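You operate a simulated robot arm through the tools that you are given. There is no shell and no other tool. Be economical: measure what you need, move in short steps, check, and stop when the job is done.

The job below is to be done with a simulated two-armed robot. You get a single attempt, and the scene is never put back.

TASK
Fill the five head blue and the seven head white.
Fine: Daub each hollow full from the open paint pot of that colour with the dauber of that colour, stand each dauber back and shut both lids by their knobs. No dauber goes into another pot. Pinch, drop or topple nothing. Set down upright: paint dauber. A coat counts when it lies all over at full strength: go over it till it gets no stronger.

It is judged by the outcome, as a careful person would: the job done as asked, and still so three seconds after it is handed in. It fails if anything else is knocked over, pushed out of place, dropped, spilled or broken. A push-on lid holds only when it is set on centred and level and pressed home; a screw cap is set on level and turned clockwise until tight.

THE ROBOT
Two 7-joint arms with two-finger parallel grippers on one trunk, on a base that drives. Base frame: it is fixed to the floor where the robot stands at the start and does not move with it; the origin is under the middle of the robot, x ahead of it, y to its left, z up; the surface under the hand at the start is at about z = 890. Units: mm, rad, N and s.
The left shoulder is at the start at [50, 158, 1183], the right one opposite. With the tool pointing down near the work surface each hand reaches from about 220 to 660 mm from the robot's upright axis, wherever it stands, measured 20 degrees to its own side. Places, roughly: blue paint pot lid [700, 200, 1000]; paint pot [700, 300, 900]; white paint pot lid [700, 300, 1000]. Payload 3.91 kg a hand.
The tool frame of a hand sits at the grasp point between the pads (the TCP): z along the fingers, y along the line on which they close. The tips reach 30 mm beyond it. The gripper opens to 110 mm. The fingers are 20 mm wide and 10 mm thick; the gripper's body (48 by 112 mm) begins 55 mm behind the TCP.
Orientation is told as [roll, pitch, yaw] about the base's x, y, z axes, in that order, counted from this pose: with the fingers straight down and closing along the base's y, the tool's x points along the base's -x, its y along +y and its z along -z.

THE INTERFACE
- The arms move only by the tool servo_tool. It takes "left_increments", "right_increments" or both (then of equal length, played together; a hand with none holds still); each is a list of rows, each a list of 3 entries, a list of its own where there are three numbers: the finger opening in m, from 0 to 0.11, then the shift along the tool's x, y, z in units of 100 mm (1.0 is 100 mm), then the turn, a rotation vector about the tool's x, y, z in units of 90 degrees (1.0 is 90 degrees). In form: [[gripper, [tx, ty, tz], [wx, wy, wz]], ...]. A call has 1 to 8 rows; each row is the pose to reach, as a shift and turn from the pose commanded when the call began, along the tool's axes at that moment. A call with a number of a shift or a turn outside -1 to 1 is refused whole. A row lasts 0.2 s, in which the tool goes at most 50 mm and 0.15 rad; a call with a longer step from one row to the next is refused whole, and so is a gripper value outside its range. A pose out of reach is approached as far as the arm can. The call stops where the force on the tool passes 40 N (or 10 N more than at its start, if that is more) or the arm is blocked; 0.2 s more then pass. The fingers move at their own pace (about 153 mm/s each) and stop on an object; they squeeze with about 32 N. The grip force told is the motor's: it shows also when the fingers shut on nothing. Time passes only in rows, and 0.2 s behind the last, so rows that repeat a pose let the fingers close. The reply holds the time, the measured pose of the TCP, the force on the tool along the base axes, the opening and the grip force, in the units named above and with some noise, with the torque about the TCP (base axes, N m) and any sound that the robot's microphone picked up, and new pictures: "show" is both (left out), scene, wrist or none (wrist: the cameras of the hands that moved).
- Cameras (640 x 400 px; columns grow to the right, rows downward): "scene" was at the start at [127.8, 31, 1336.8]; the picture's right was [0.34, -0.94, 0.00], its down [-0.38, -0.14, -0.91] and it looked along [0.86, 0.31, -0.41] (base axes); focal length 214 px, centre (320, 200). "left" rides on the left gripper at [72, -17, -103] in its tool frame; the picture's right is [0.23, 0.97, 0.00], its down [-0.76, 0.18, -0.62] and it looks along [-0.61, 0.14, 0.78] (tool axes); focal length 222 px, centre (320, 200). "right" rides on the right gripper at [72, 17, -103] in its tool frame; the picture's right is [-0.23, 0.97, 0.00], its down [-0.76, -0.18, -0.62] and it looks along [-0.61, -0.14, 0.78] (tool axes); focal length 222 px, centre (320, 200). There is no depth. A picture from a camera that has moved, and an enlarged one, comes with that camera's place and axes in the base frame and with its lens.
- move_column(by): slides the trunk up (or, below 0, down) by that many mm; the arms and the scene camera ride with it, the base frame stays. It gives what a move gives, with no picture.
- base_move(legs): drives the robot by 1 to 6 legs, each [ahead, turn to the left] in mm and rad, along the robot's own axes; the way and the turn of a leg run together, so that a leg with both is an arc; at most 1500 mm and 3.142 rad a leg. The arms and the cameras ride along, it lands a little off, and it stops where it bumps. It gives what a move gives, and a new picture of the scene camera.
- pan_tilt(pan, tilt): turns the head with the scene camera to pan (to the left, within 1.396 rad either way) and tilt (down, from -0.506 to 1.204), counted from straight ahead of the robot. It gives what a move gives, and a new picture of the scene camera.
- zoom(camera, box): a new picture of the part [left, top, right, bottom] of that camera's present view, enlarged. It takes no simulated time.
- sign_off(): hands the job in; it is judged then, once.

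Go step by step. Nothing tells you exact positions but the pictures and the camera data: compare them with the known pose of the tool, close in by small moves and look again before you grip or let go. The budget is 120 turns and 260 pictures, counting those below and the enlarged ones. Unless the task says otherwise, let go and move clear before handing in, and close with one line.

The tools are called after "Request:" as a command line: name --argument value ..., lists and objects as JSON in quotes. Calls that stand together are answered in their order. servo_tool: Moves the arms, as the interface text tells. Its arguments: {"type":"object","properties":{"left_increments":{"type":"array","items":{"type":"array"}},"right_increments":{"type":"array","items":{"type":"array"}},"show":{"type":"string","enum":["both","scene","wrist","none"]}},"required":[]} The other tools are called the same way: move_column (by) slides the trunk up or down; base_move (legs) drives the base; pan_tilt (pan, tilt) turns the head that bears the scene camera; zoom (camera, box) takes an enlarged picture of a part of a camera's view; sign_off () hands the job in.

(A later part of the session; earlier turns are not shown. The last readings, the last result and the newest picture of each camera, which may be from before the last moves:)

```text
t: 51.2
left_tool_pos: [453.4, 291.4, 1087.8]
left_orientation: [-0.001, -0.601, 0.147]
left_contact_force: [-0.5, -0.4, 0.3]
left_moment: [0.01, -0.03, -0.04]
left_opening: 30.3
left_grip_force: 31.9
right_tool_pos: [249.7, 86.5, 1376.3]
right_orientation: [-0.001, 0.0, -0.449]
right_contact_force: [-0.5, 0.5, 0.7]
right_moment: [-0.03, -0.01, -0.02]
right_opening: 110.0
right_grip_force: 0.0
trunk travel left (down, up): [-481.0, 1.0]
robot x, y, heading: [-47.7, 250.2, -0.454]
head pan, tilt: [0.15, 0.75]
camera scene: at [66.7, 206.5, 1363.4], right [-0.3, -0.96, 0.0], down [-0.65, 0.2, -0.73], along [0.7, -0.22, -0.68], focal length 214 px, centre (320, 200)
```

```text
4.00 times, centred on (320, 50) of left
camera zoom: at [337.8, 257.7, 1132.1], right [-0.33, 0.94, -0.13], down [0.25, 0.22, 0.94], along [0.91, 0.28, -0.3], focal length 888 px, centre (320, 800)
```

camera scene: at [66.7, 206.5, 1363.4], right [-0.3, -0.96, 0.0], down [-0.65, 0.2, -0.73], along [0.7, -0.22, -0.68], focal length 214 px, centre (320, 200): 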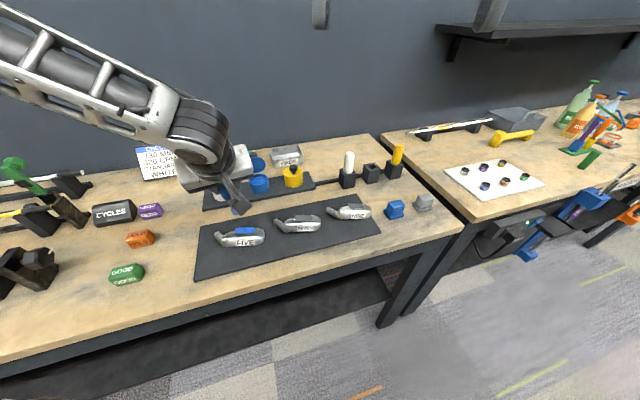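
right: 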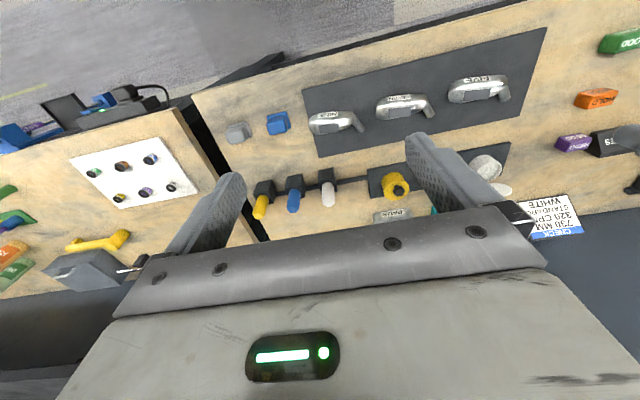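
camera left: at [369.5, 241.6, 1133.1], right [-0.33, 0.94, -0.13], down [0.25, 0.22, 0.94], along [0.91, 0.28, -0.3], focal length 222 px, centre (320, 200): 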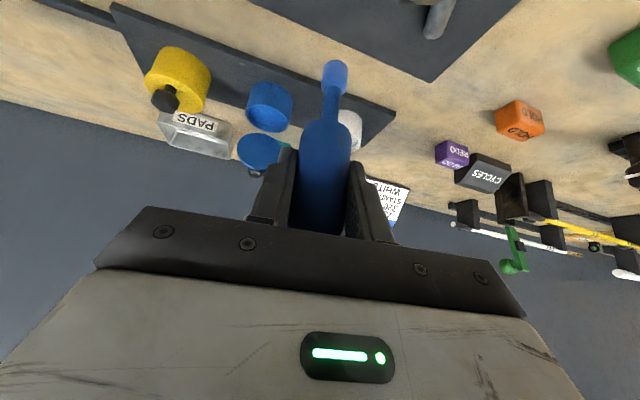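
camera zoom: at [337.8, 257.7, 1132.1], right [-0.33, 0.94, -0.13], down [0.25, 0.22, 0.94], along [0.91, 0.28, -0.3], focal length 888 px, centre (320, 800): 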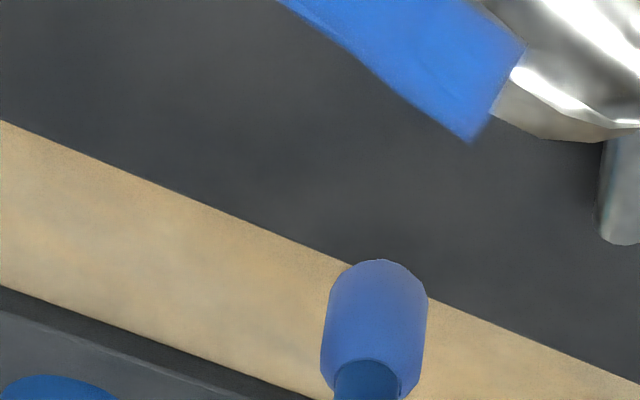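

The tip is freshly loaded and the hand is right above the hollow's centre. Descending to just above it, then sweeping wide (corners and edges).

Request:
servo_tool --left_increments '[[0.02, [0.113, 0, 0.165], [0, 0, 0]], [0.02, [0.226, 0, 0.33], [0, 0, 0]], [0.02, [0.34, 0, 0.495], [0, 0, 0]], [0.02, [0.367, 0, 0.536], [0, 0, 0]], [0.02, [0.367, 0, 0.536], [0, 0, 0]]]' --show "none"

Request:
zoom --camera "left" --box '[240, 0, 400, 100]'

```text
t: 52.4
left_tool_pos: [454.1, 291.0, 1022.4]
left_orientation: [-0.002, -0.6, 0.147]
left_contact_force: [0.2, -0.1, 1.4]
left_moment: [0.02, 0.03, 0.01]
left_opening: 31.0
left_grip_force: 32.8
right_tool_pos: [250.5, 86.3, 1376.8]
right_orientation: [-0.001, -0.002, -0.448]
right_contact_force: [0.0, -0.2, 0.6]
right_moment: [0.0, 0.04, 0.03]
right_opening: 110.3
right_grip_force: 0.1
trunk travel left (down, up): [-481.0, 1.0]
robot x, y, heading: [-48.6, 246.9, -0.447]
head pan, tilt: [0.15, 0.75]
```

```text
4.00 times, centred on (320, 50) of left
camera zoom: at [337.9, 257.0, 1067.0], right [-0.33, 0.94, -0.13], down [0.25, 0.22, 0.94], along [0.91, 0.28, -0.3], focal length 888 px, centre (320, 800)
```

zoom: 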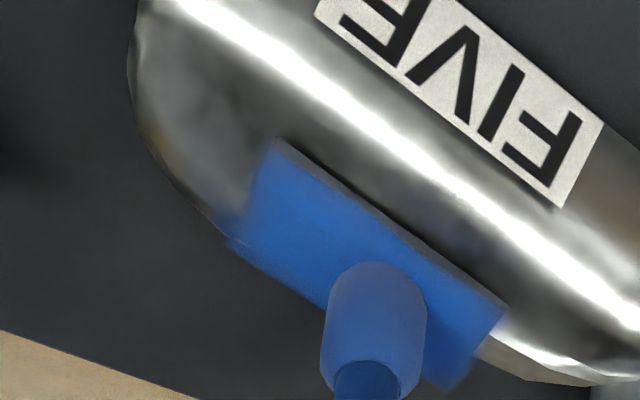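

Light contact (1.4 N). Sweeping the perimeter, then a middle pass.

Request:
servo_tool --left_increments '[[0.02, [0.126, -0.166, -0.074], [0, 0, 0]], [0.02, [0.059, 0.027, -0.029], [0, 0, 0]], [0.02, [-0.005, 0.211, 0.015], [0, 0, 0]], [0.02, [-0.059, 0.185, 0.052], [0, 0, 0]], [0.02, [-0.104, 0.161, 0.083], [0, 0, 0]], [0.02, [-0.032, -0.019, 0.034], [0, 0, 0]], [0.02, [0.027, -0.217, -0.007], [0, 0, 0]], [0.02, [0.073, -0.193, -0.038], [0, 0, 0]]]' --show "none"

Request:
zoom --camera "left" --box '[240, 0, 400, 100]'

```text
t: 54.2
left_tool_pos: [448.3, 271.1, 1020.7]
left_orientation: [0.0, -0.598, 0.148]
left_contact_force: [0.2, 0.2, -0.3]
left_moment: [0.01, -0.02, 0.02]
left_opening: 30.6
left_grip_force: 31.5
right_tool_pos: [251.5, 86.3, 1377.4]
right_orientation: [0.0, -0.002, -0.448]
right_contact_force: [-0.4, 0.2, -0.1]
right_moment: [-0.01, -0.01, 0.03]
right_opening: 110.1
right_grip_force: 0.0
trunk travel left (down, up): [-481.0, 1.0]
robot x, y, heading: [-51.3, 249.5, -0.446]
head pan, tilt: [0.15, 0.75]
```

```text
4.00 times, centred on (320, 50) of left
camera zoom: at [332.8, 236.9, 1065.4], right [-0.33, 0.94, -0.13], down [0.25, 0.22, 0.94], along [0.91, 0.28, -0.3], focal length 888 px, centre (320, 800)
```

zoom: 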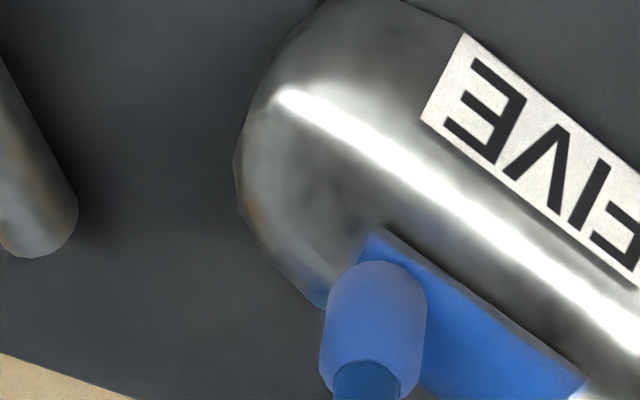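

Request:
servo_tool --left_increments '[[0.02, [0.011, 0, 0.0165], [0, 0, 0]], [0.02, [0.017, 0, 0.025], [0, 0, 0]]]' --show "none"

Request:
zoom --camera "left" --box '[300, 30, 400, 100]'

```text
t: 54.8
left_tool_pos: [447.9, 271.0, 1019.0]
left_orientation: [0.001, -0.601, 0.148]
left_contact_force: [-0.8, -0.6, -0.6]
left_moment: [0.0, 0.01, 0.0]
left_opening: 30.7
left_grip_force: 31.5
right_tool_pos: [251.1, 85.1, 1376.5]
right_orientation: [0.0, -0.001, -0.449]
right_contact_force: [0.2, -0.7, 0.1]
right_moment: [-0.01, 0.01, -0.01]
right_opening: 110.0
right_grip_force: 0.0
trunk travel left (down, up): [-481.0, 1.0]
robot x, y, heading: [-49.1, 247.6, -0.451]
head pan, tilt: [0.15, 0.75]
```

```text
5.71 times, centred on (350, 65) of left
camera zoom: at [333.3, 237.0, 1062.7], right [-0.33, 0.94, -0.13], down [0.25, 0.22, 0.94], along [0.91, 0.28, -0.3], focal length 1269 px, centre (149, 971)
```

zoom: 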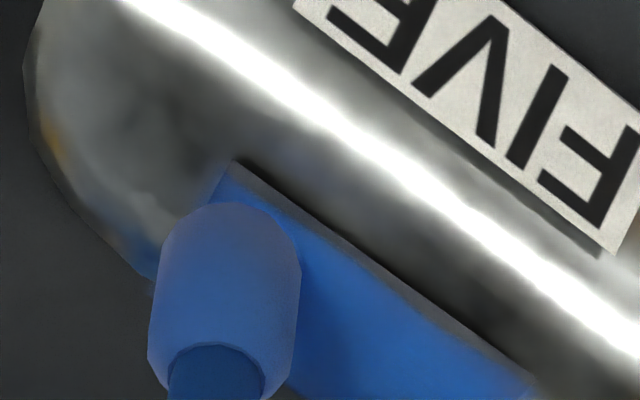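

Request:
servo_tool --left_increments '[[0.02, [0.011, 0, 0.0165], [0, 0, 0]], [0.02, [0.017, 0, 0.025], [0, 0, 0]], [0.02, [0.023, 0, 0.033], [0, 0, 0]]]' --show "none"

Request:
zoom --camera "left" --box '[300, 30, 400, 100]'

```text
t: 55.6
left_tool_pos: [450.2, 268.6, 1017.7]
left_orientation: [-0.005, -0.607, 0.149]
left_contact_force: [5.5, -1.4, 17.6]
left_moment: [-0.07, -0.59, -0.05]
left_opening: 30.7
left_grip_force: 32.5
right_tool_pos: [250.0, 85.1, 1377.3]
right_orientation: [0.0, -0.001, -0.449]
right_contact_force: [0.2, -0.3, 0.6]
right_moment: [0.01, -0.01, 0.0]
right_opening: 110.0
right_grip_force: 0.1
trunk travel left (down, up): [-481.0, 1.0]
robot x, y, heading: [-47.7, 246.3, -0.45]
head pan, tilt: [0.15, 0.75]
```

```text
5.71 times, centred on (350, 65) of left
camera zoom: at [333.8, 236.1, 1060.6], right [-0.33, 0.94, -0.13], down [0.24, 0.22, 0.95], along [0.91, 0.28, -0.3], focal length 1269 px, centre (149, 971)
```

zoom: 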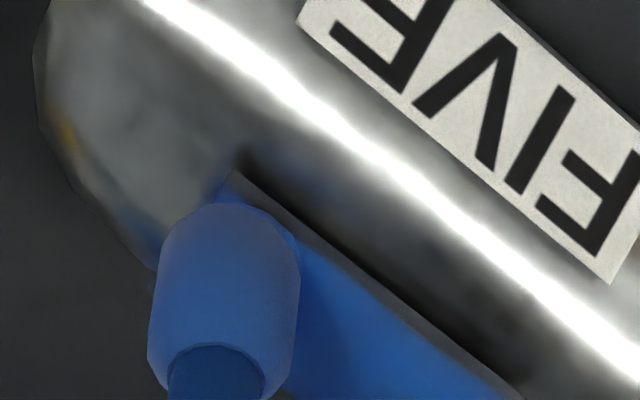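

That is the very end edge, where the tip slides off. I lift 30 mm to look at the coat.

Request:
servo_tool --left_increments '[[0.02, [-0.085, 0, -0.124], [0, 0, 0]], [0.02, [-0.17, 0.2, -0.248], [0, 0, 0]], [0.02, [-0.17, 0.2, -0.248], [0, 0, 0]]]' --show "none"

Request:
zoom --camera "left" --box '[290, 0, 390, 70]'

Request:
zoom --camera "scene" --box '[210, 210, 290, 260]'

```text
t: 56.4
left_tool_pos: [445.5, 290.6, 1044.1]
left_orientation: [0.002, -0.599, 0.145]
left_contact_force: [0.1, -1.2, 0.1]
left_moment: [0.02, 0.02, 0.0]
left_opening: 30.3
left_grip_force: 32.2
right_tool_pos: [250.8, 85.1, 1376.1]
right_orientation: [0.0, 0.0, -0.448]
right_contact_force: [-0.8, -0.6, -0.5]
right_moment: [0.0, 0.0, -0.01]
right_opening: 110.0
right_grip_force: 0.0
trunk travel left (down, up): [-481.0, 1.0]
robot x, y, heading: [-46.6, 249.6, -0.45]
head pan, tilt: [0.15, 0.75]
```

```text
5.71 times, centred on (340, 35) of left
camera zoom: at [330.1, 256.7, 1088.4], right [-0.33, 0.94, -0.13], down [0.25, 0.22, 0.94], along [0.91, 0.28, -0.3], focal length 1269 px, centre (206, 1143)
```

zoom: 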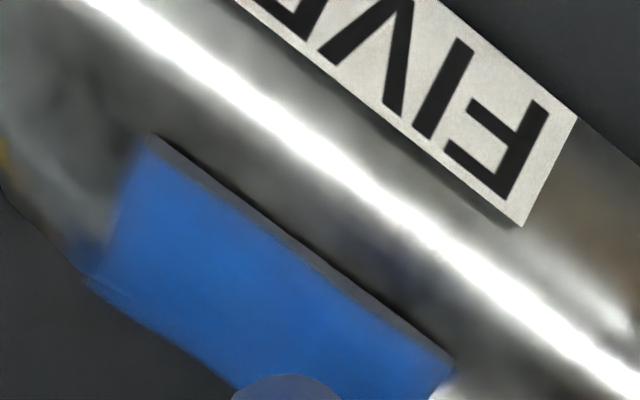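

```text
8.00 times, centred on (250, 235) of scene
camera zoom: at [67.8, 205.7, 1363.2], right [-0.3, -0.96, 0.0], down [-0.65, 0.2, -0.73], along [0.7, -0.22, -0.68], focal length 1716 px, centre (880, -80)
```

zoom: 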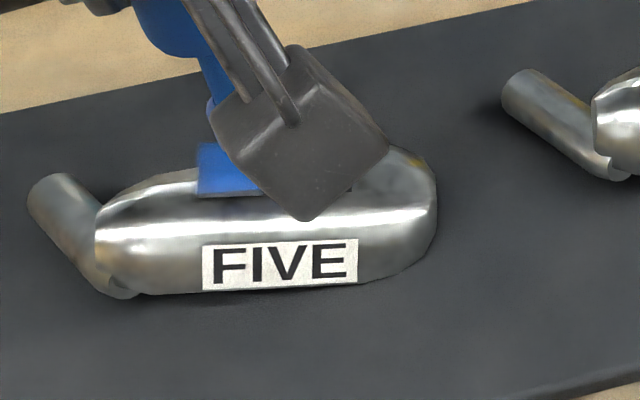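

Request:
zoom --camera "left" --box '[220, 0, 460, 240]'

```text
1.67 times, centred on (340, 120) of left
camera zoom: at [330.1, 256.7, 1088.4], right [-0.33, 0.94, -0.13], down [0.25, 0.22, 0.94], along [0.91, 0.28, -0.3], focal length 370 px, centre (287, 333)
```

zoom: 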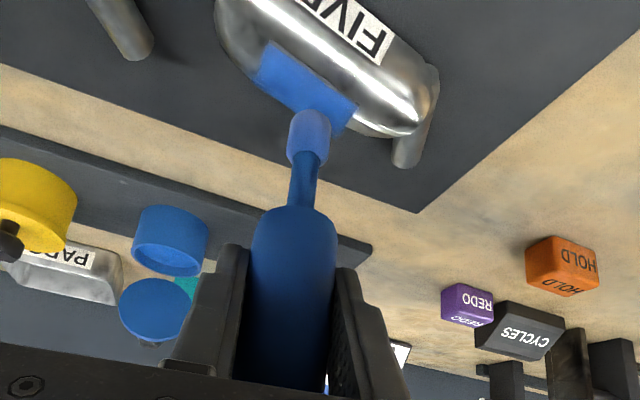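

The dauber is still straight in the grip. One more firm pass over the inner lines, lifting at the end, to verify the colour gets no stronger.

Request:
servo_tool --left_increments '[[0.02, [0.063, -0.009, 0.242], [0, 0, 0]], [0.02, [0.145, -0.14, 0.185], [0, 0, 0]], [0.02, [0.093, 0.007, 0.221], [0, 0, 0]], [0.02, [0.038, 0.164, 0.259], [0, 0, 0]], [0.02, [-0.021, 0.133, 0.3], [0, 0, 0]], [0.02, [0.033, -0.024, 0.263], [0, 0, 0]], [0.02, [0.083, -0.172, 0.228], [0, 0, 0]], [0.02, [0.063, -0.009, 0.242], [0, 0, 0]]]' --show "none"

Request:
servo_tool --left_increments '[[0.02, [0.04, 0, -0.24], [0, 0, 0]], [0.02, [-0.01, 0, -0.27], [0, 0, 0]]]' --show "none"

Request:
zoom --camera "left" --box '[290, 0, 390, 70]'

Request:
zoom --camera "scene" --box '[210, 210, 290, 260]'

```text
t: 58.2
left_tool_pos: [452.8, 289.8, 1022.6]
left_orientation: [-0.003, -0.603, 0.149]
left_contact_force: [0.3, -2.8, 7.0]
left_moment: [-0.2, 0.01, -0.03]
left_opening: 30.5
left_grip_force: 32.2
right_tool_pos: [250.0, 85.7, 1376.1]
right_orientation: [0.001, -0.001, -0.448]
right_contact_force: [-0.3, -0.1, 0.9]
right_moment: [-0.01, 0.02, -0.02]
right_opening: 109.9
right_grip_force: 0.2
trunk travel left (down, up): [-481.0, 1.0]
robot x, y, heading: [-48.9, 250.6, -0.449]
head pan, tilt: [0.15, 0.75]
```

```text
t: 58.8
left_tool_pos: [439.6, 289.5, 1045.0]
left_orientation: [0.002, -0.6, 0.147]
left_contact_force: [-0.8, 0.2, -1.2]
left_moment: [-0.01, -0.01, 0.01]
left_opening: 30.8
left_grip_force: 32.2
right_tool_pos: [251.4, 86.5, 1375.3]
right_orientation: [0.002, -0.001, -0.448]
right_contact_force: [0.1, -0.8, -0.2]
right_moment: [0.06, 0.01, -0.02]
right_opening: 110.1
right_grip_force: 0.1
trunk travel left (down, up): [-481.0, 1.0]
robot x, y, heading: [-48.7, 247.0, -0.451]
head pan, tilt: [0.15, 0.75]
```

```text
5.71 times, centred on (340, 35) of left
camera zoom: at [324.8, 255.3, 1088.5], right [-0.33, 0.94, -0.13], down [0.25, 0.22, 0.94], along [0.91, 0.28, -0.3], focal length 1269 px, centre (206, 1143)
```

zoom: 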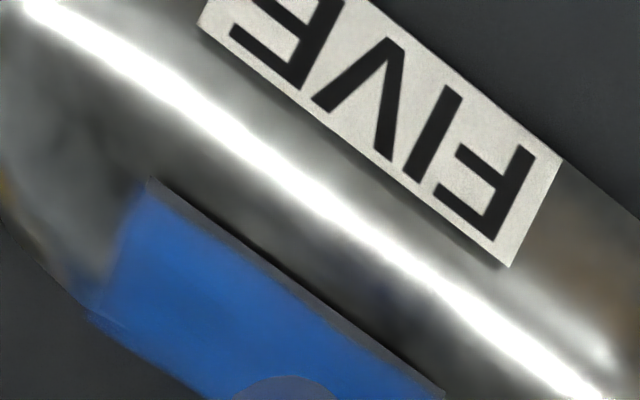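

```text
8.00 times, centred on (250, 235) of scene
camera zoom: at [67.9, 206.1, 1363.2], right [-0.3, -0.96, 0.0], down [-0.65, 0.2, -0.73], along [0.7, -0.22, -0.68], focal length 1716 px, centre (880, -80)
```

zoom: 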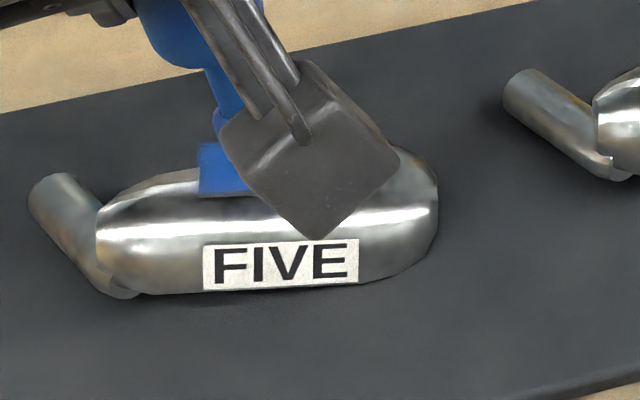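

FIVE looks evenly blue; the remaining grey strip is the plate's side wall. I raise the hand and back off, which also clears the view for a check.

Request:
servo_tool --left_increments '[[0.02, [-0.14, 0, -0.205], [0, 0, 0]], [0.02, [-0.28, 0, -0.41], [0, 0, 0]]]' --show "none"

Request:
base_move --legs '[[-176, 0], [0, -0.2]]'

```text
t: 59.4
left_tool_pos: [438.4, 288.5, 1096.1]
left_orientation: [-0.001, -0.601, 0.146]
left_contact_force: [0.7, 0.0, -0.2]
left_moment: [0.01, 0.0, 0.01]
left_opening: 30.4
left_grip_force: 32.4
right_tool_pos: [252.0, 86.4, 1377.5]
right_orientation: [-0.001, -0.002, -0.448]
right_contact_force: [0.6, 0.2, 0.6]
right_moment: [0.0, 0.04, 0.0]
right_opening: 109.8
right_grip_force: 0.0
trunk travel left (down, up): [-481.0, 1.0]
robot x, y, heading: [-51.6, 248.1, -0.449]
head pan, tilt: [0.15, 0.75]
```

```text
t: 61.6
left_tool_pos: [281.0, 267.3, 1094.1]
left_orientation: [-0.002, -0.598, -0.053]
left_contact_force: [-0.3, -0.6, 0.2]
left_moment: [0.03, 0.0, -0.03]
left_opening: 30.4
left_grip_force: 32.1
right_tool_pos: [55.7, 105.3, 1376.7]
right_orientation: [0.001, 0.001, -0.65]
right_contact_force: [-0.1, 0.4, -1.1]
right_moment: [0.02, 0.01, -0.03]
right_opening: 109.9
right_grip_force: 0.1
trunk travel left (down, up): [-481.0, 1.0]
robot x, y, heading: [-209.1, 325.9, -0.65]
head pan, tilt: [0.15, 0.75]
camera scene: at [-100.4, 259.5, 1363.3], right [-0.48, -0.88, 0.0], down [-0.6, 0.33, -0.73], along [0.64, -0.35, -0.68], focal length 214 px, centre (320, 200)
```

scene: 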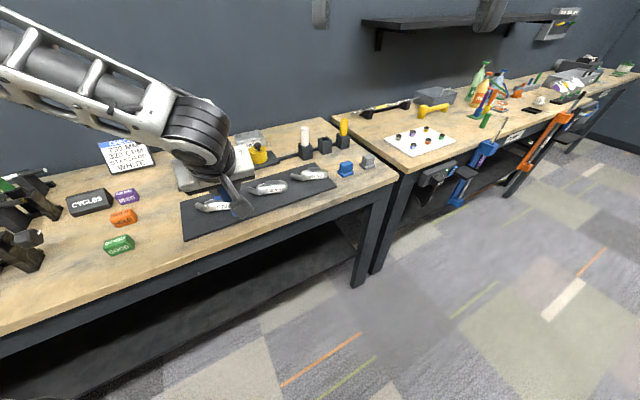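

Request:
zoom --camera "left" --box '[200, 0, 520, 200]'

Request:
base_move --legs '[[0, -0.247], [300, 0]]'

```text
2.00 times, centred on (360, 100) of left
camera zoom: at [160.8, 256.1, 1138.5], right [-0.14, 0.98, -0.13], down [0.29, 0.16, 0.94], along [0.95, 0.09, -0.3], focal length 444 px, centre (240, 400)
```

zoom: 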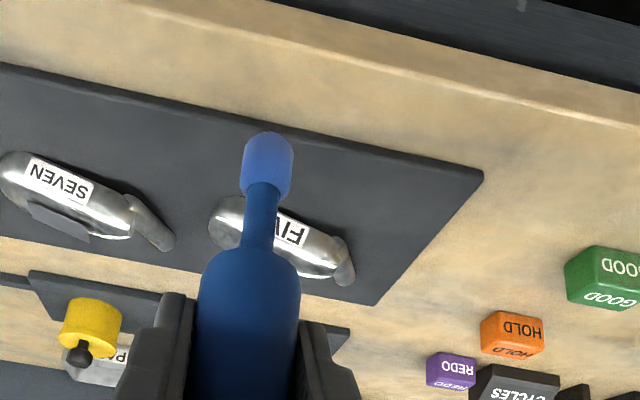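

```text
t: 64.5
left_tool_pos: [442.1, -85.5, 1093.6]
left_orientation: [0.0, -0.6, -0.296]
left_contact_force: [0.4, 0.1, -0.5]
left_moment: [0.02, -0.03, -0.02]
left_opening: 30.6
left_grip_force: 31.6
right_tool_pos: [184.8, -188.0, 1375.6]
right_orientation: [0.0, -0.001, -0.892]
right_contact_force: [0.6, 0.1, 0.2]
right_moment: [-0.02, 0.03, 0.01]
right_opening: 109.7
right_grip_force: 0.0
trunk travel left (down, up): [-481.0, 1.0]
robot x, y, heading: [-15.5, 90.5, -0.896]
head pan, tilt: [0.15, 0.75]
camera scene: at [71.2, -0.1, 1363.2], right [-0.68, -0.74, 0.0], down [-0.5, 0.46, -0.73], along [0.54, -0.49, -0.68], focal length 214 px, centre (320, 200)
```

scene: 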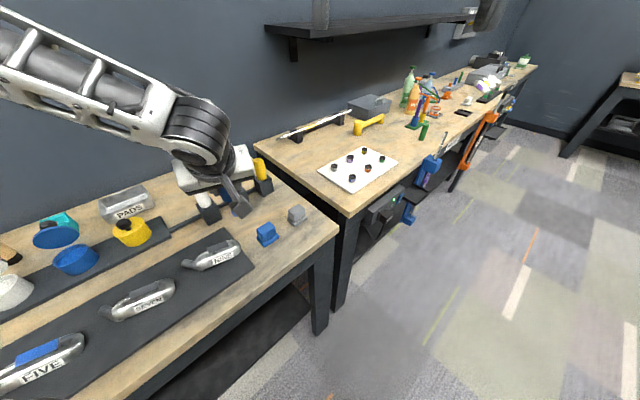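

FIVE is in clear view now, so I pan the head to inspect it.

Request:
pan_tilt --pan 0.8 --tilt 0.75

Request:
zoom --camera "scene" --box '[120, 180, 280, 280]'

```text
t: 65.5
left_tool_pos: [441.2, -84.5, 1094.4]
left_orientation: [0.002, -0.601, -0.296]
left_contact_force: [-0.6, -0.1, -0.1]
left_moment: [0.03, 0.02, 0.0]
left_opening: 30.5
left_grip_force: 32.2
right_tool_pos: [185.2, -186.5, 1376.5]
right_orientation: [0.001, -0.003, -0.894]
right_contact_force: [0.8, 0.4, 0.7]
right_moment: [-0.02, -0.05, 0.03]
right_opening: 110.1
right_grip_force: 0.0
trunk travel left (down, up): [-481.0, 1.0]
robot x, y, heading: [-13.4, 87.5, -0.894]
head pan, tilt: [0.799, 0.75]
camera scene: at [92.3, 48.6, 1363.3], right [-0.1, -1.0, 0.0], down [-0.68, 0.07, -0.73], along [0.73, -0.07, -0.68], focal length 214 px, centre (320, 200)
```

scene: 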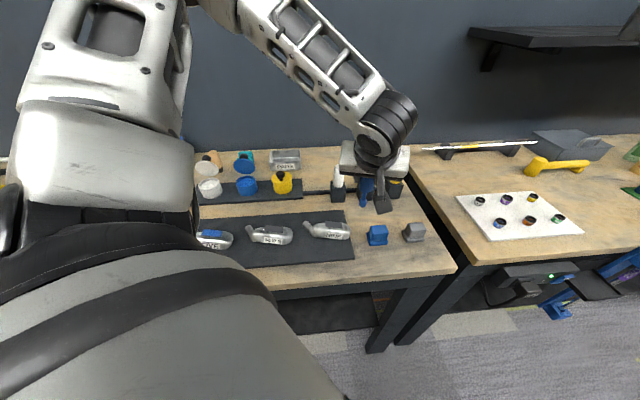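

```text
4.00 times, centred on (200, 230) of scene
camera zoom: at [92.3, 48.6, 1363.3], right [-0.1, -1.0, 0.0], down [-0.68, 0.07, -0.73], along [0.73, -0.07, -0.68], focal length 858 px, centre (800, 80)
```

zoom: 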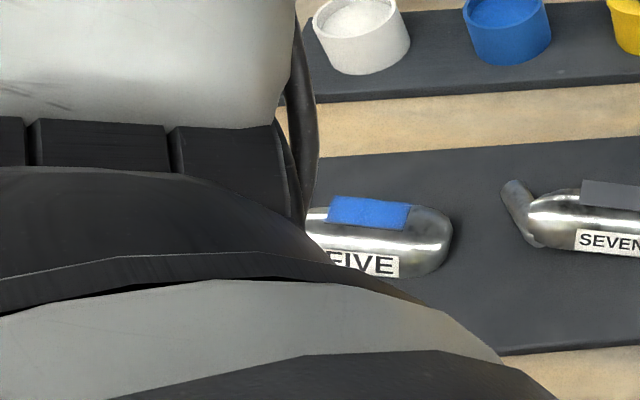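

Request:
zoom --camera "scene" --box '[192, 222, 232, 247]'

Request:
base_move --legs '[[112, 0]]'

```text
16.00 times, centred on (212, 234) of scene
camera zoom: at [92.3, 48.6, 1363.3], right [-0.1, -1.0, 0.0], down [-0.68, 0.07, -0.73], along [0.73, -0.07, -0.68], focal length 3432 px, centre (2048, -352)
```

zoom: 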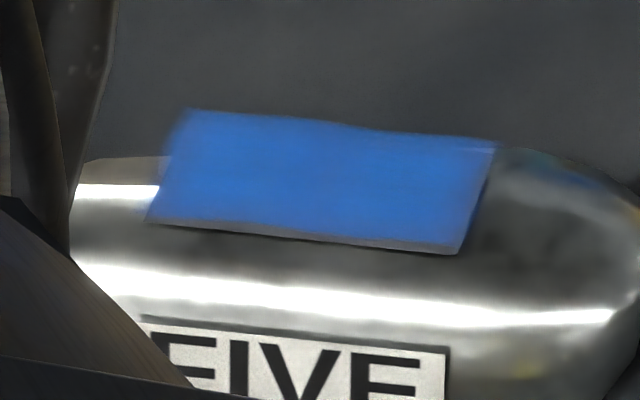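

```text
t: 66.7
left_tool_pos: [510.8, -171.9, 1094.3]
left_orientation: [-0.001, -0.599, -0.297]
left_contact_force: [0.2, 0.0, -0.4]
left_moment: [0.0, 0.02, -0.04]
left_opening: 30.4
left_grip_force: 31.9
right_tool_pos: [255.5, -274.3, 1377.1]
right_orientation: [0.0, 0.0, -0.893]
right_contact_force: [0.4, -0.3, 0.0]
right_moment: [0.02, 0.05, 0.02]
right_opening: 109.9
right_grip_force: 0.0
trunk travel left (down, up): [-481.0, 1.0]
robot x, y, heading: [52.0, -0.2, -0.895]
head pan, tilt: [0.799, 0.75]
camera scene: at [162.2, -38.2, 1363.2], right [-0.09, -1.0, 0.0], down [-0.68, 0.06, -0.73], along [0.73, -0.07, -0.68], focal length 214 px, centre (320, 200)
```

scene: 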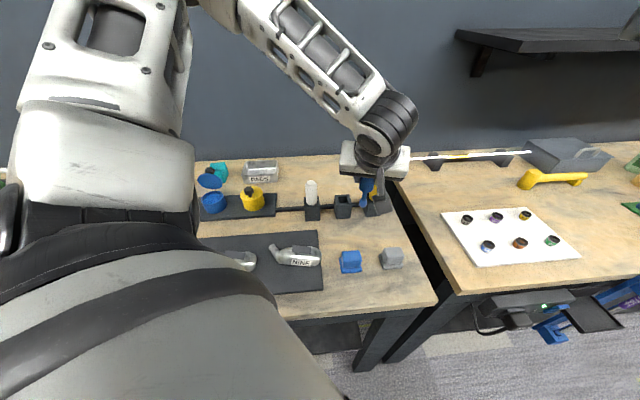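

FIVE is evenly blue; the grey line is the slab's side. The hand is back near the stands, so I turn the head back and move over the blue stand.

Request:
pan_tilt --pan 0.45 --tilt 0.75

Request:
servo_tool --left_increments '[[0.02, [-0.21, 0.17, 0.14], [0, 0, 0]], [0.02, [-0.42, 0.35, 0.28], [0, 0, 0]], [0.02, [-0.626, 0.519, 0.428], [0, 0, 0]], [0.02, [-0.626, 0.519, 0.428], [0, 0, 0]]]' --show "none"

Request:
zoom --camera "left" --box '[220, 0, 460, 150]'

Request:
zoom --camera "scene" --box '[220, 130, 380, 230]'

```text
t: 67.6
left_tool_pos: [511.6, -171.0, 1093.8]
left_orientation: [0.0, -0.601, -0.297]
left_contact_force: [0.3, 0.2, 0.6]
left_moment: [-0.01, 0.0, 0.03]
left_opening: 30.8
left_grip_force: 31.8
right_tool_pos: [255.2, -272.2, 1376.8]
right_orientation: [-0.001, -0.002, -0.895]
right_contact_force: [0.5, 0.2, -0.3]
right_moment: [0.02, 0.02, 0.02]
right_opening: 110.0
right_grip_force: 0.1
trunk travel left (down, up): [-481.0, 1.0]
robot x, y, heading: [52.1, -2.5, -0.892]
head pan, tilt: [0.45, 0.75]
camera scene: at [154.0, -65.1, 1363.3], right [-0.43, -0.9, 0.0], down [-0.62, 0.29, -0.73], along [0.66, -0.31, -0.68], focal length 214 px, centre (320, 200)
```

scene: 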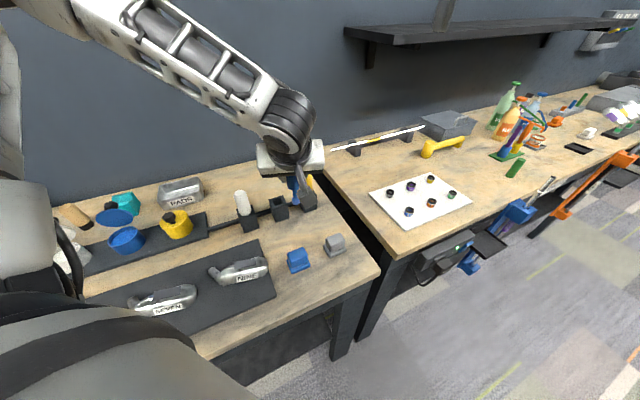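

```text
t: 68.6
left_tool_pos: [598.0, -143.4, 1094.9]
left_orientation: [0.002, -0.601, -0.296]
left_contact_force: [-0.1, 0.1, -0.1]
left_moment: [-0.04, -0.01, 0.02]
left_opening: 30.8
left_grip_force: 32.0
right_tool_pos: [254.8, -273.3, 1376.5]
right_orientation: [0.001, -0.002, -0.895]
right_contact_force: [-0.8, 0.3, 0.1]
right_moment: [0.0, 0.0, -0.05]
right_opening: 110.0
right_grip_force: 0.1
trunk travel left (down, up): [-481.0, 1.0]
robot x, y, heading: [55.3, 2.1, -0.893]
head pan, tilt: [0.45, 0.75]
```

```text
2.67 times, centred on (340, 75) of left
camera zoom: at [480.0, -125.6, 1138.4], right [0.11, 0.99, -0.13], down [0.32, 0.09, 0.94], along [0.94, -0.14, -0.3], focal length 592 px, centre (267, 533)
```

zoom: 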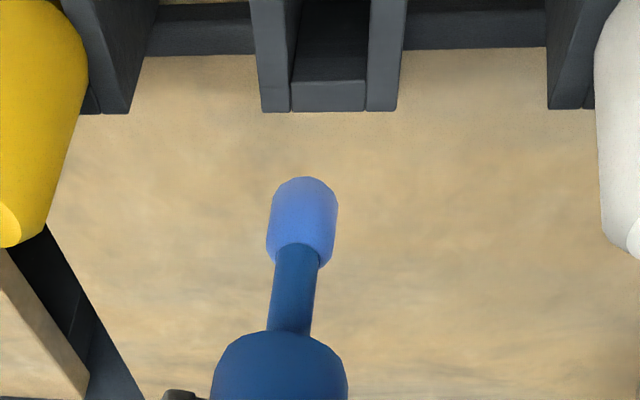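

```text
4.00 times, centred on (300, 180) of scene
camera zoom: at [153.6, -65.4, 1363.3], right [-0.43, -0.9, 0.0], down [-0.62, 0.29, -0.73], along [0.66, -0.31, -0.68], focal length 858 px, centre (400, 280)
```

zoom: 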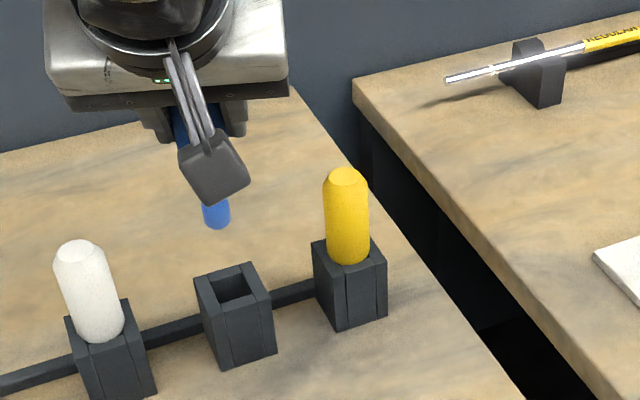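

The stand has a ~24 mm square opening and the felt is ~19 mm, so alignment matters. I lower until the tip is just above the stand and compare.

Request:
servo_tool --left_increments '[[0.02, [0.085, 0, 0.124], [0, 0, 0]], [0.02, [0.17, 0, 0.248], [0, 0, 0]], [0.02, [0.243, -0.02, 0.355], [0, 0, 0]], [0.02, [0.243, -0.02, 0.355], [0, 0, 0]]]' --show "none"

Request:
zoom --camera "left" --box '[260, 0, 420, 100]'

Request:
zoom --camera "scene" --box '[240, 170, 320, 220]'

```text
t: 69.6
left_tool_pos: [598.2, -146.1, 1051.5]
left_orientation: [-0.001, -0.601, -0.297]
left_contact_force: [0.4, 0.8, 0.5]
left_moment: [0.0, 0.01, -0.01]
left_opening: 30.6
left_grip_force: 31.9
right_tool_pos: [253.9, -272.9, 1376.4]
right_orientation: [0.001, -0.004, -0.895]
right_contact_force: [0.2, -0.3, -0.1]
right_moment: [0.02, 0.04, 0.0]
right_opening: 110.0
right_grip_force: 0.1
trunk travel left (down, up): [-481.0, 1.0]
robot x, y, heading: [52.5, 4.9, -0.894]
head pan, tilt: [0.45, 0.75]
```

```text
4.00 times, centred on (340, 50) of left
camera zoom: at [479.1, -127.3, 1095.4], right [0.11, 0.99, -0.13], down [0.32, 0.09, 0.94], along [0.94, -0.14, -0.3], focal length 888 px, centre (240, 800)
```

zoom: 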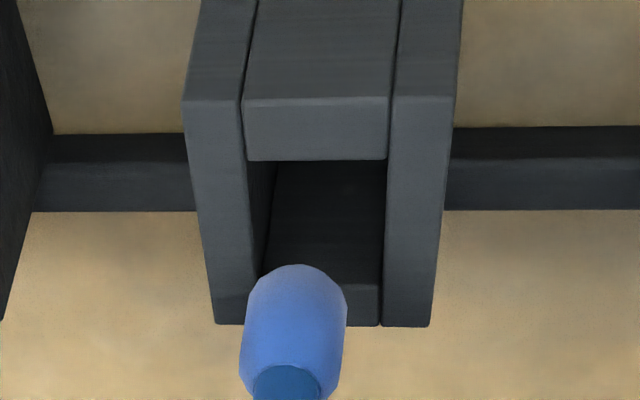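

```text
8.00 times, centred on (280, 195) of scene
camera zoom: at [153.8, -65.1, 1363.3], right [-0.43, -0.9, 0.0], down [-0.62, 0.29, -0.73], along [0.66, -0.31, -0.68], focal length 1716 px, centre (640, 240)
```

zoom: 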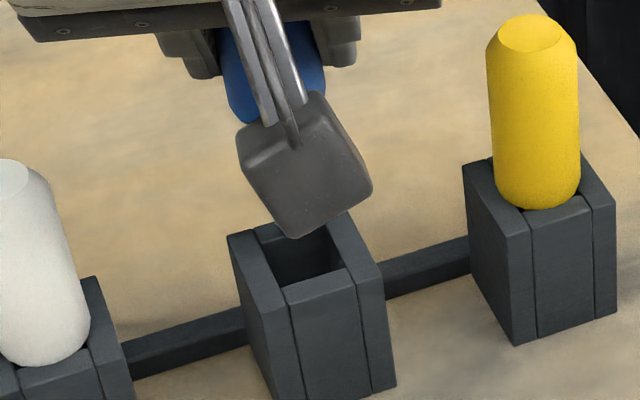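

The wrist view gives the opening centre at about (600.6, -146) and the tip at about (601, -148.5). I shift 2.6 mm in +y and lower 16 mm to enter the mouth.

Request:
servo_tool --left_increments '[[0.02, [0.006, 0.026, -0.004], [0, 0, 0]], [0.02, [0.006, 0.026, -0.004], [0, 0, 0]], [0.02, [0.05, 0.026, 0.06], [0, 0, 0]], [0.02, [0.095, 0.026, 0.126], [0, 0, 0]], [0.02, [0.095, 0.026, 0.126], [0, 0, 0]]]' --show "none"

Request:
zoom --camera "left" --box '[260, 0, 420, 100]'

```text
t: 70.8
left_tool_pos: [599.1, -142.9, 1034.8]
left_orientation: [0.0, -0.599, -0.295]
left_contact_force: [-1.0, 0.7, 0.3]
left_moment: [0.02, 0.03, -0.01]
left_opening: 30.6
left_grip_force: 32.1
right_tool_pos: [252.0, -273.2, 1376.4]
right_orientation: [0.001, -0.001, -0.893]
right_contact_force: [-0.6, -0.5, 0.1]
right_moment: [0.0, 0.0, 0.03]
right_opening: 109.9
right_grip_force: 0.1
trunk travel left (down, up): [-481.0, 1.0]
robot x, y, heading: [52.4, 0.9, -0.892]
head pan, tilt: [0.45, 0.75]
```

```text
4.00 times, centred on (340, 50) of left
camera zoom: at [479.7, -124.7, 1079.7], right [0.11, 0.99, -0.13], down [0.32, 0.09, 0.94], along [0.94, -0.14, -0.3], focal length 888 px, centre (240, 800)
```

zoom: 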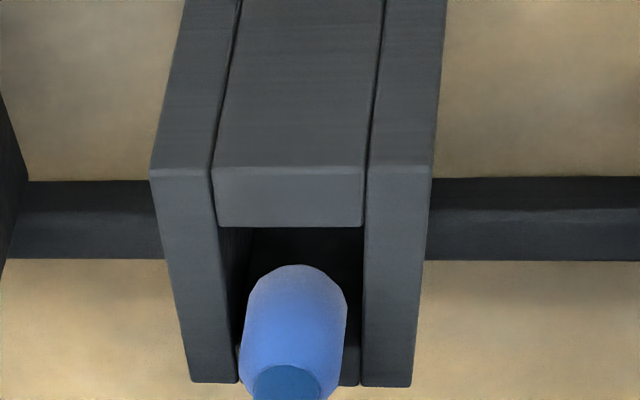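

The felt is inside the mouth, centred sideways, with no contact force. I nudge 1.5 mm toward me and continue down 28 mm.

Request:
servo_tool --left_increments '[[0.02, [0.012, -0.004, -0.008], [0, 0, 0]], [0.02, [0.05, -0.004, 0.05], [0, 0, 0]], [0.02, [0.09, -0.004, 0.108], [0, 0, 0]], [0.02, [0.13, -0.004, 0.165], [0, 0, 0]], [0.02, [0.17, -0.004, 0.223], [0, 0, 0]]]' --show "none"

Request:
zoom --camera "left" --box '[240, 0, 440, 125]'

```text
t: 72.0
left_tool_pos: [598.2, -142.9, 1007.3]
left_orientation: [0.0, -0.599, -0.296]
left_contact_force: [0.1, 0.7, -0.2]
left_moment: [0.0, 0.04, -0.02]
left_opening: 30.3
left_grip_force: 31.6
right_tool_pos: [253.8, -273.8, 1376.7]
right_orientation: [0.0, -0.002, -0.894]
right_contact_force: [0.4, -0.5, -0.2]
right_moment: [0.0, 0.01, -0.01]
right_opening: 110.3
right_grip_force: 0.1
trunk travel left (down, up): [-481.0, 1.0]
robot x, y, heading: [52.0, 5.1, -0.889]
head pan, tilt: [0.45, 0.75]
```

```text
3.20 times, centred on (340, 62) of left
camera zoom: at [478.1, -124.3, 1051.3], right [0.11, 0.99, -0.13], down [0.32, 0.09, 0.94], along [0.94, -0.14, -0.3], focal length 711 px, centre (256, 640)
```

zoom: 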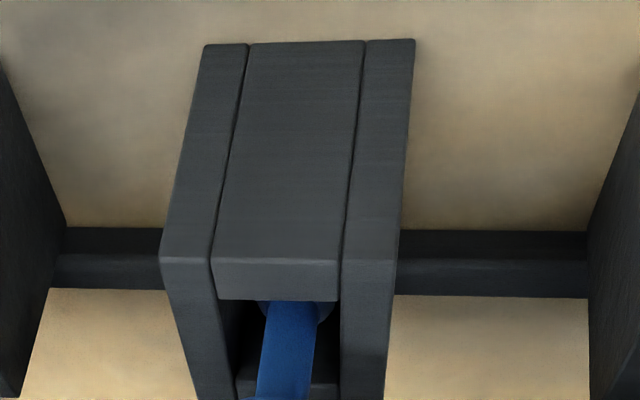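

Going in freely. Final ~20 mm.

Request:
servo_tool --left_increments '[[0.02, [0.04, 0, 0.058], [0, 0, 0]], [0.02, [0.079, 0, 0.116], [0, 0, 0]], [0.02, [0.107, 0, 0.157], [0, 0, 0]], [0.02, [0.113, 0, 0.165], [0, 0, 0]]]' --show "wrist"

```text
t: 73.0
left_tool_pos: [597.5, -144.3, 988.3]
left_orientation: [0.001, -0.601, -0.296]
left_contact_force: [0.7, -0.7, -0.8]
left_moment: [-0.02, -0.01, -0.01]
left_opening: 30.8
left_grip_force: 31.9
right_tool_pos: [255.4, -273.8, 1377.6]
right_orientation: [0.0, -0.001, -0.894]
right_contact_force: [0.1, 0.4, 0.2]
right_moment: [0.01, 0.02, 0.04]
right_opening: 110.0
right_grip_force: 0.0
trunk travel left (down, up): [-481.0, 1.0]
robot x, y, heading: [53.0, 2.8, -0.894]
head pan, tilt: [0.45, 0.75]
camera left: at [478.2, -124.4, 1031.8], right [0.11, 0.99, -0.13], down [0.32, 0.09, 0.94], along [0.94, -0.14, -0.3], focal length 222 px, centre (320, 200)
```

left: 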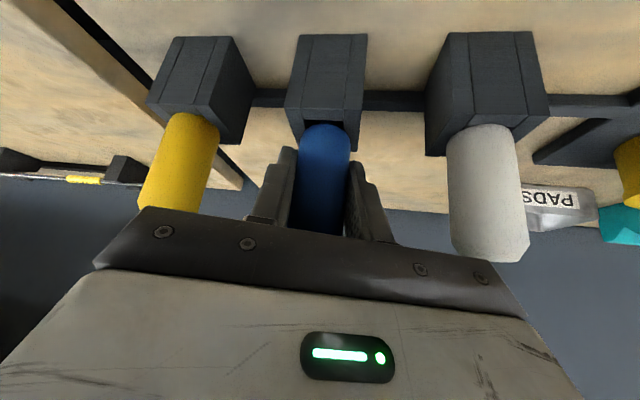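

Nearly seated: the handle is a few mm above the stand's top. I lower gently in 1–2 mm steps to contact.

Request:
servo_tool --left_increments '[[0.02, [0.011, 0, 0.0165], [0, 0, 0]], [0.02, [0.02, 0, 0.029], [0, 0, 0]], [0.02, [0.02, 0, 0.029], [0, 0, 0]]]' --show "none"

Request:
zoom --camera "left" --box '[260, 60, 420, 160]'

```text
t: 73.8
left_tool_pos: [597.5, -142.8, 984.1]
left_orientation: [0.0, -0.6, -0.297]
left_contact_force: [-0.7, 0.5, 0.5]
left_moment: [0.0, 0.03, -0.01]
left_opening: 30.2
left_grip_force: 32.4
right_tool_pos: [254.7, -273.4, 1376.8]
right_orientation: [-0.002, -0.002, -0.893]
right_contact_force: [-1.0, -0.3, 1.2]
right_moment: [0.01, -0.02, 0.02]
right_opening: 110.3
right_grip_force: 0.1
trunk travel left (down, up): [-481.0, 1.0]
robot x, y, heading: [54.8, 2.5, -0.895]
head pan, tilt: [0.45, 0.75]
```

```text
4.00 times, centred on (340, 110) of left
camera zoom: at [478.1, -124.4, 1028.2], right [0.11, 0.99, -0.13], down [0.32, 0.09, 0.94], along [0.94, -0.14, -0.3], focal length 888 px, centre (240, 560)
```

zoom: 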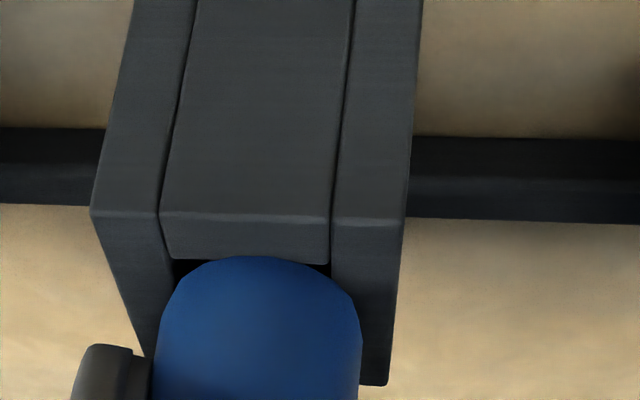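

Request:
servo_tool --left_increments '[[0.02, [0.009, 0, 0.012], [0, 0, 0]], [0.02, [0.014, 0, 0.021], [0, 0, 0]], [0.02, [0.014, 0, 0.021], [0, 0, 0]]]' --show "none"

Request:
zoom --camera "left" --box '[260, 60, 420, 160]'

```text
t: 74.6
left_tool_pos: [597.2, -143.6, 982.9]
left_orientation: [-0.004, -0.606, -0.294]
left_contact_force: [0.3, 3.7, 15.3]
left_moment: [0.21, 0.12, -0.02]
left_opening: 30.6
left_grip_force: 32.2
right_tool_pos: [253.7, -272.3, 1378.1]
right_orientation: [-0.001, -0.004, -0.892]
right_contact_force: [0.2, -0.6, -0.5]
right_moment: [0.02, -0.02, -0.03]
right_opening: 109.9
right_grip_force: 0.0
trunk travel left (down, up): [-481.0, 1.0]
robot x, y, heading: [52.0, 0.6, -0.895]
head pan, tilt: [0.45, 0.75]
```

```text
4.00 times, centred on (340, 110) of left
camera zoom: at [477.7, -124.5, 1027.3], right [0.11, 0.99, -0.13], down [0.31, 0.09, 0.95], along [0.94, -0.14, -0.3], focal length 888 px, centre (240, 560)
```

zoom: 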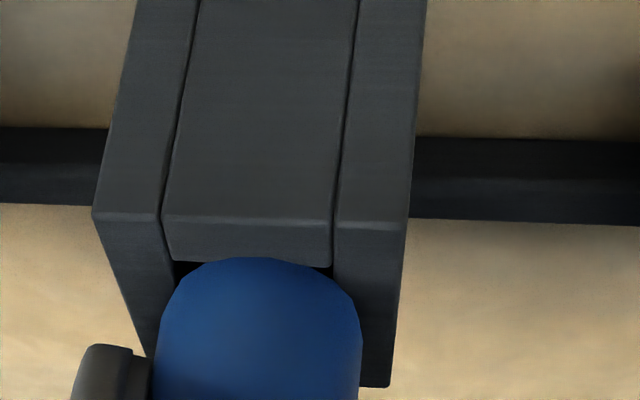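

Seated (15 N contact). I ease off, open the fingers evenly and check that it stands.

Request:
servo_tool --left_increments '[[0.02, [-0.009, 0, -0.013], [0, 0, 0]], [0.035, [-0.009, 0, -0.013], [0, 0, 0]], [0.05, [-0.009, 0, -0.013], [0, 0, 0]], [0.07, [-0.009, 0, -0.013], [0, 0, 0]], [0.07, [-0.009, 0, -0.013], [0, 0, 0]]]' --show "wrist"

```text
t: 75.8
left_tool_pos: [597.1, -143.3, 983.4]
left_orientation: [-0.001, -0.598, -0.298]
left_contact_force: [-0.3, 0.0, 0.5]
left_moment: [0.0, 0.02, -0.01]
left_opening: 69.9
left_grip_force: 0.0
right_tool_pos: [254.3, -273.1, 1376.2]
right_orientation: [0.0, -0.002, -0.893]
right_contact_force: [0.6, 0.3, -0.1]
right_moment: [-0.01, 0.0, 0.01]
right_opening: 110.0
right_grip_force: 0.0
trunk travel left (down, up): [-481.0, 1.0]
robot x, y, heading: [52.5, 3.6, -0.895]
head pan, tilt: [0.45, 0.75]
camera left: at [478.1, -124.7, 1027.0], right [0.11, 0.99, -0.13], down [0.32, 0.09, 0.94], along [0.94, -0.14, -0.3], focal length 222 px, centre (320, 200)
```

left: 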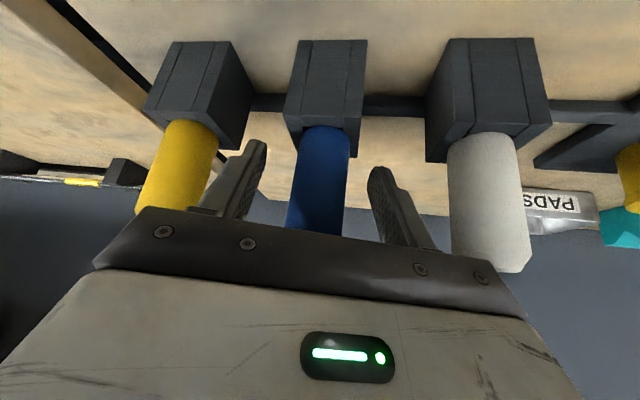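

Blue dauber stands upright in its holder. I retreat along the tool axis and then line up on the white dauber at (600, -57).

Request:
servo_tool --left_increments '[[0.07, [0, 0, -0.2], [0, 0, 0]], [0.07, [0, 0, -0.6], [0, 0, 0]], [0.07, [0, 0, -1.0], [0, 0, 0]]]' --show "none"

Request:
servo_tool --left_increments '[[0.07, [0.05, 0.28, 0.06], [0, 0, 0]], [0.07, [0.1, 0.56, 0.12], [0, 0, 0]], [0.07, [0.155, 0.829, 0.185], [0, 0, 0]], [0.07, [0.155, 0.829, 0.185], [0, 0, 0]]]' --show "both"

```text
t: 76.6
left_tool_pos: [542.1, -125.5, 1066.5]
left_orientation: [0.002, -0.599, -0.296]
left_contact_force: [0.2, 0.2, 0.0]
left_moment: [0.01, 0.01, -0.01]
left_opening: 70.2
left_grip_force: 0.1
right_tool_pos: [253.8, -272.8, 1376.7]
right_orientation: [0.001, -0.001, -0.894]
right_contact_force: [-0.8, 0.4, 0.1]
right_moment: [0.0, -0.04, 0.02]
right_opening: 110.2
right_grip_force: 0.0
trunk travel left (down, up): [-481.0, 1.0]
robot x, y, heading: [53.2, 4.1, -0.892]
head pan, tilt: [0.45, 0.75]
```

```text
t: 77.6
left_tool_pos: [563.3, -48.1, 1040.7]
left_orientation: [0.002, -0.601, -0.298]
left_contact_force: [0.2, 0.1, -0.1]
left_moment: [0.01, -0.02, 0.0]
left_opening: 69.8
left_grip_force: 0.2
right_tool_pos: [253.4, -275.1, 1376.7]
right_orientation: [0.0, -0.002, -0.893]
right_contact_force: [0.2, -0.1, -0.5]
right_moment: [-0.01, -0.02, 0.0]
right_opening: 110.0
right_grip_force: 0.1
trunk travel left (down, up): [-481.0, 1.0]
robot x, y, heading: [52.6, -0.9, -0.895]
head pan, tilt: [0.45, 0.75]
camera scene: at [153.7, -66.0, 1363.3], right [-0.43, -0.9, 0.0], down [-0.62, 0.29, -0.73], along [0.66, -0.31, -0.68], focal length 214 px, centre (320, 200)
camera left: at [445.1, -29.3, 1085.5], right [0.11, 0.99, -0.13], down [0.32, 0.09, 0.94], along [0.94, -0.14, -0.3], focal length 222 px, centre (320, 200)
```

scene: 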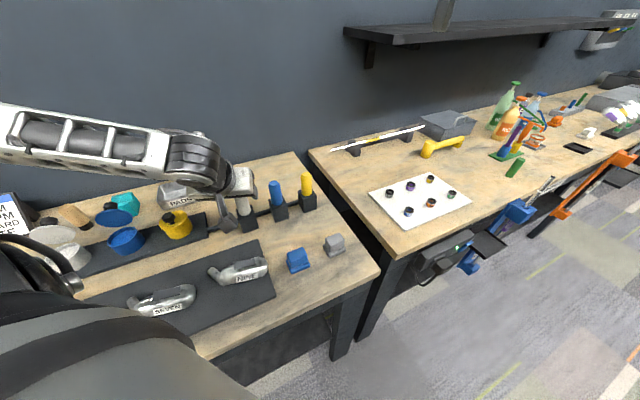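
left: 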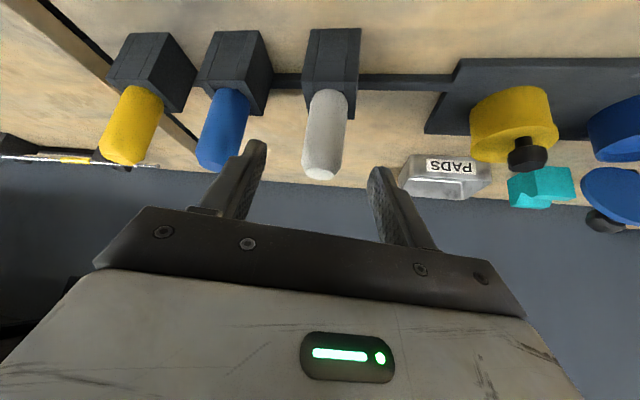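

White handle at about (601, -56.5), between the fingers. Advancing 65 mm along the tool axis.

Request:
servo_tool --left_increments '[[0.07, [-0.007, 0.01, 0.22], [0, 0, 0]], [0.07, [-0.014, 0.02, 0.44], [0, 0, 0]], [0.07, [-0.014, 0.02, 0.648], [0, 0, 0]], [0.07, [-0.014, 0.02, 0.648], [0, 0, 0]]]' --show "wrist"

```text
t: 78.6
left_tool_pos: [600.9, -56.3, 988.9]
left_orientation: [-0.001, -0.599, -0.297]
left_contact_force: [-0.3, 0.0, 0.2]
left_moment: [-0.01, 0.01, -0.01]
left_opening: 70.0
left_grip_force: 0.1
right_tool_pos: [252.9, -273.3, 1376.5]
right_orientation: [0.0, -0.001, -0.893]
right_contact_force: [0.0, 0.5, -0.6]
right_moment: [0.01, -0.03, -0.02]
right_opening: 110.2
right_grip_force: 0.1
trunk travel left (down, up): [-481.0, 1.0]
robot x, y, heading: [55.8, 4.0, -0.895]
head pan, tilt: [0.45, 0.75]
camera left: at [482.1, -37.5, 1033.3], right [0.11, 0.99, -0.13], down [0.32, 0.09, 0.94], along [0.94, -0.14, -0.3], focal length 222 px, centre (320, 200)
```

left: 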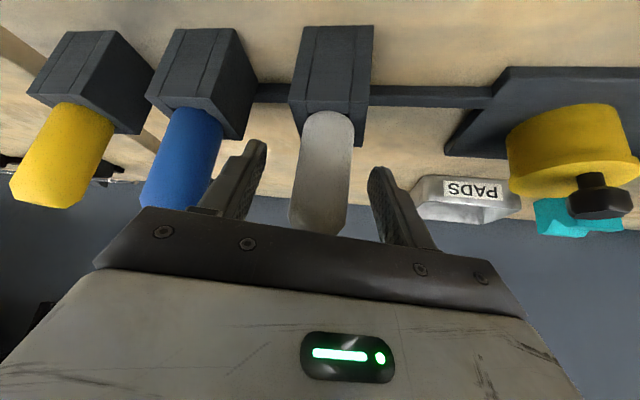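

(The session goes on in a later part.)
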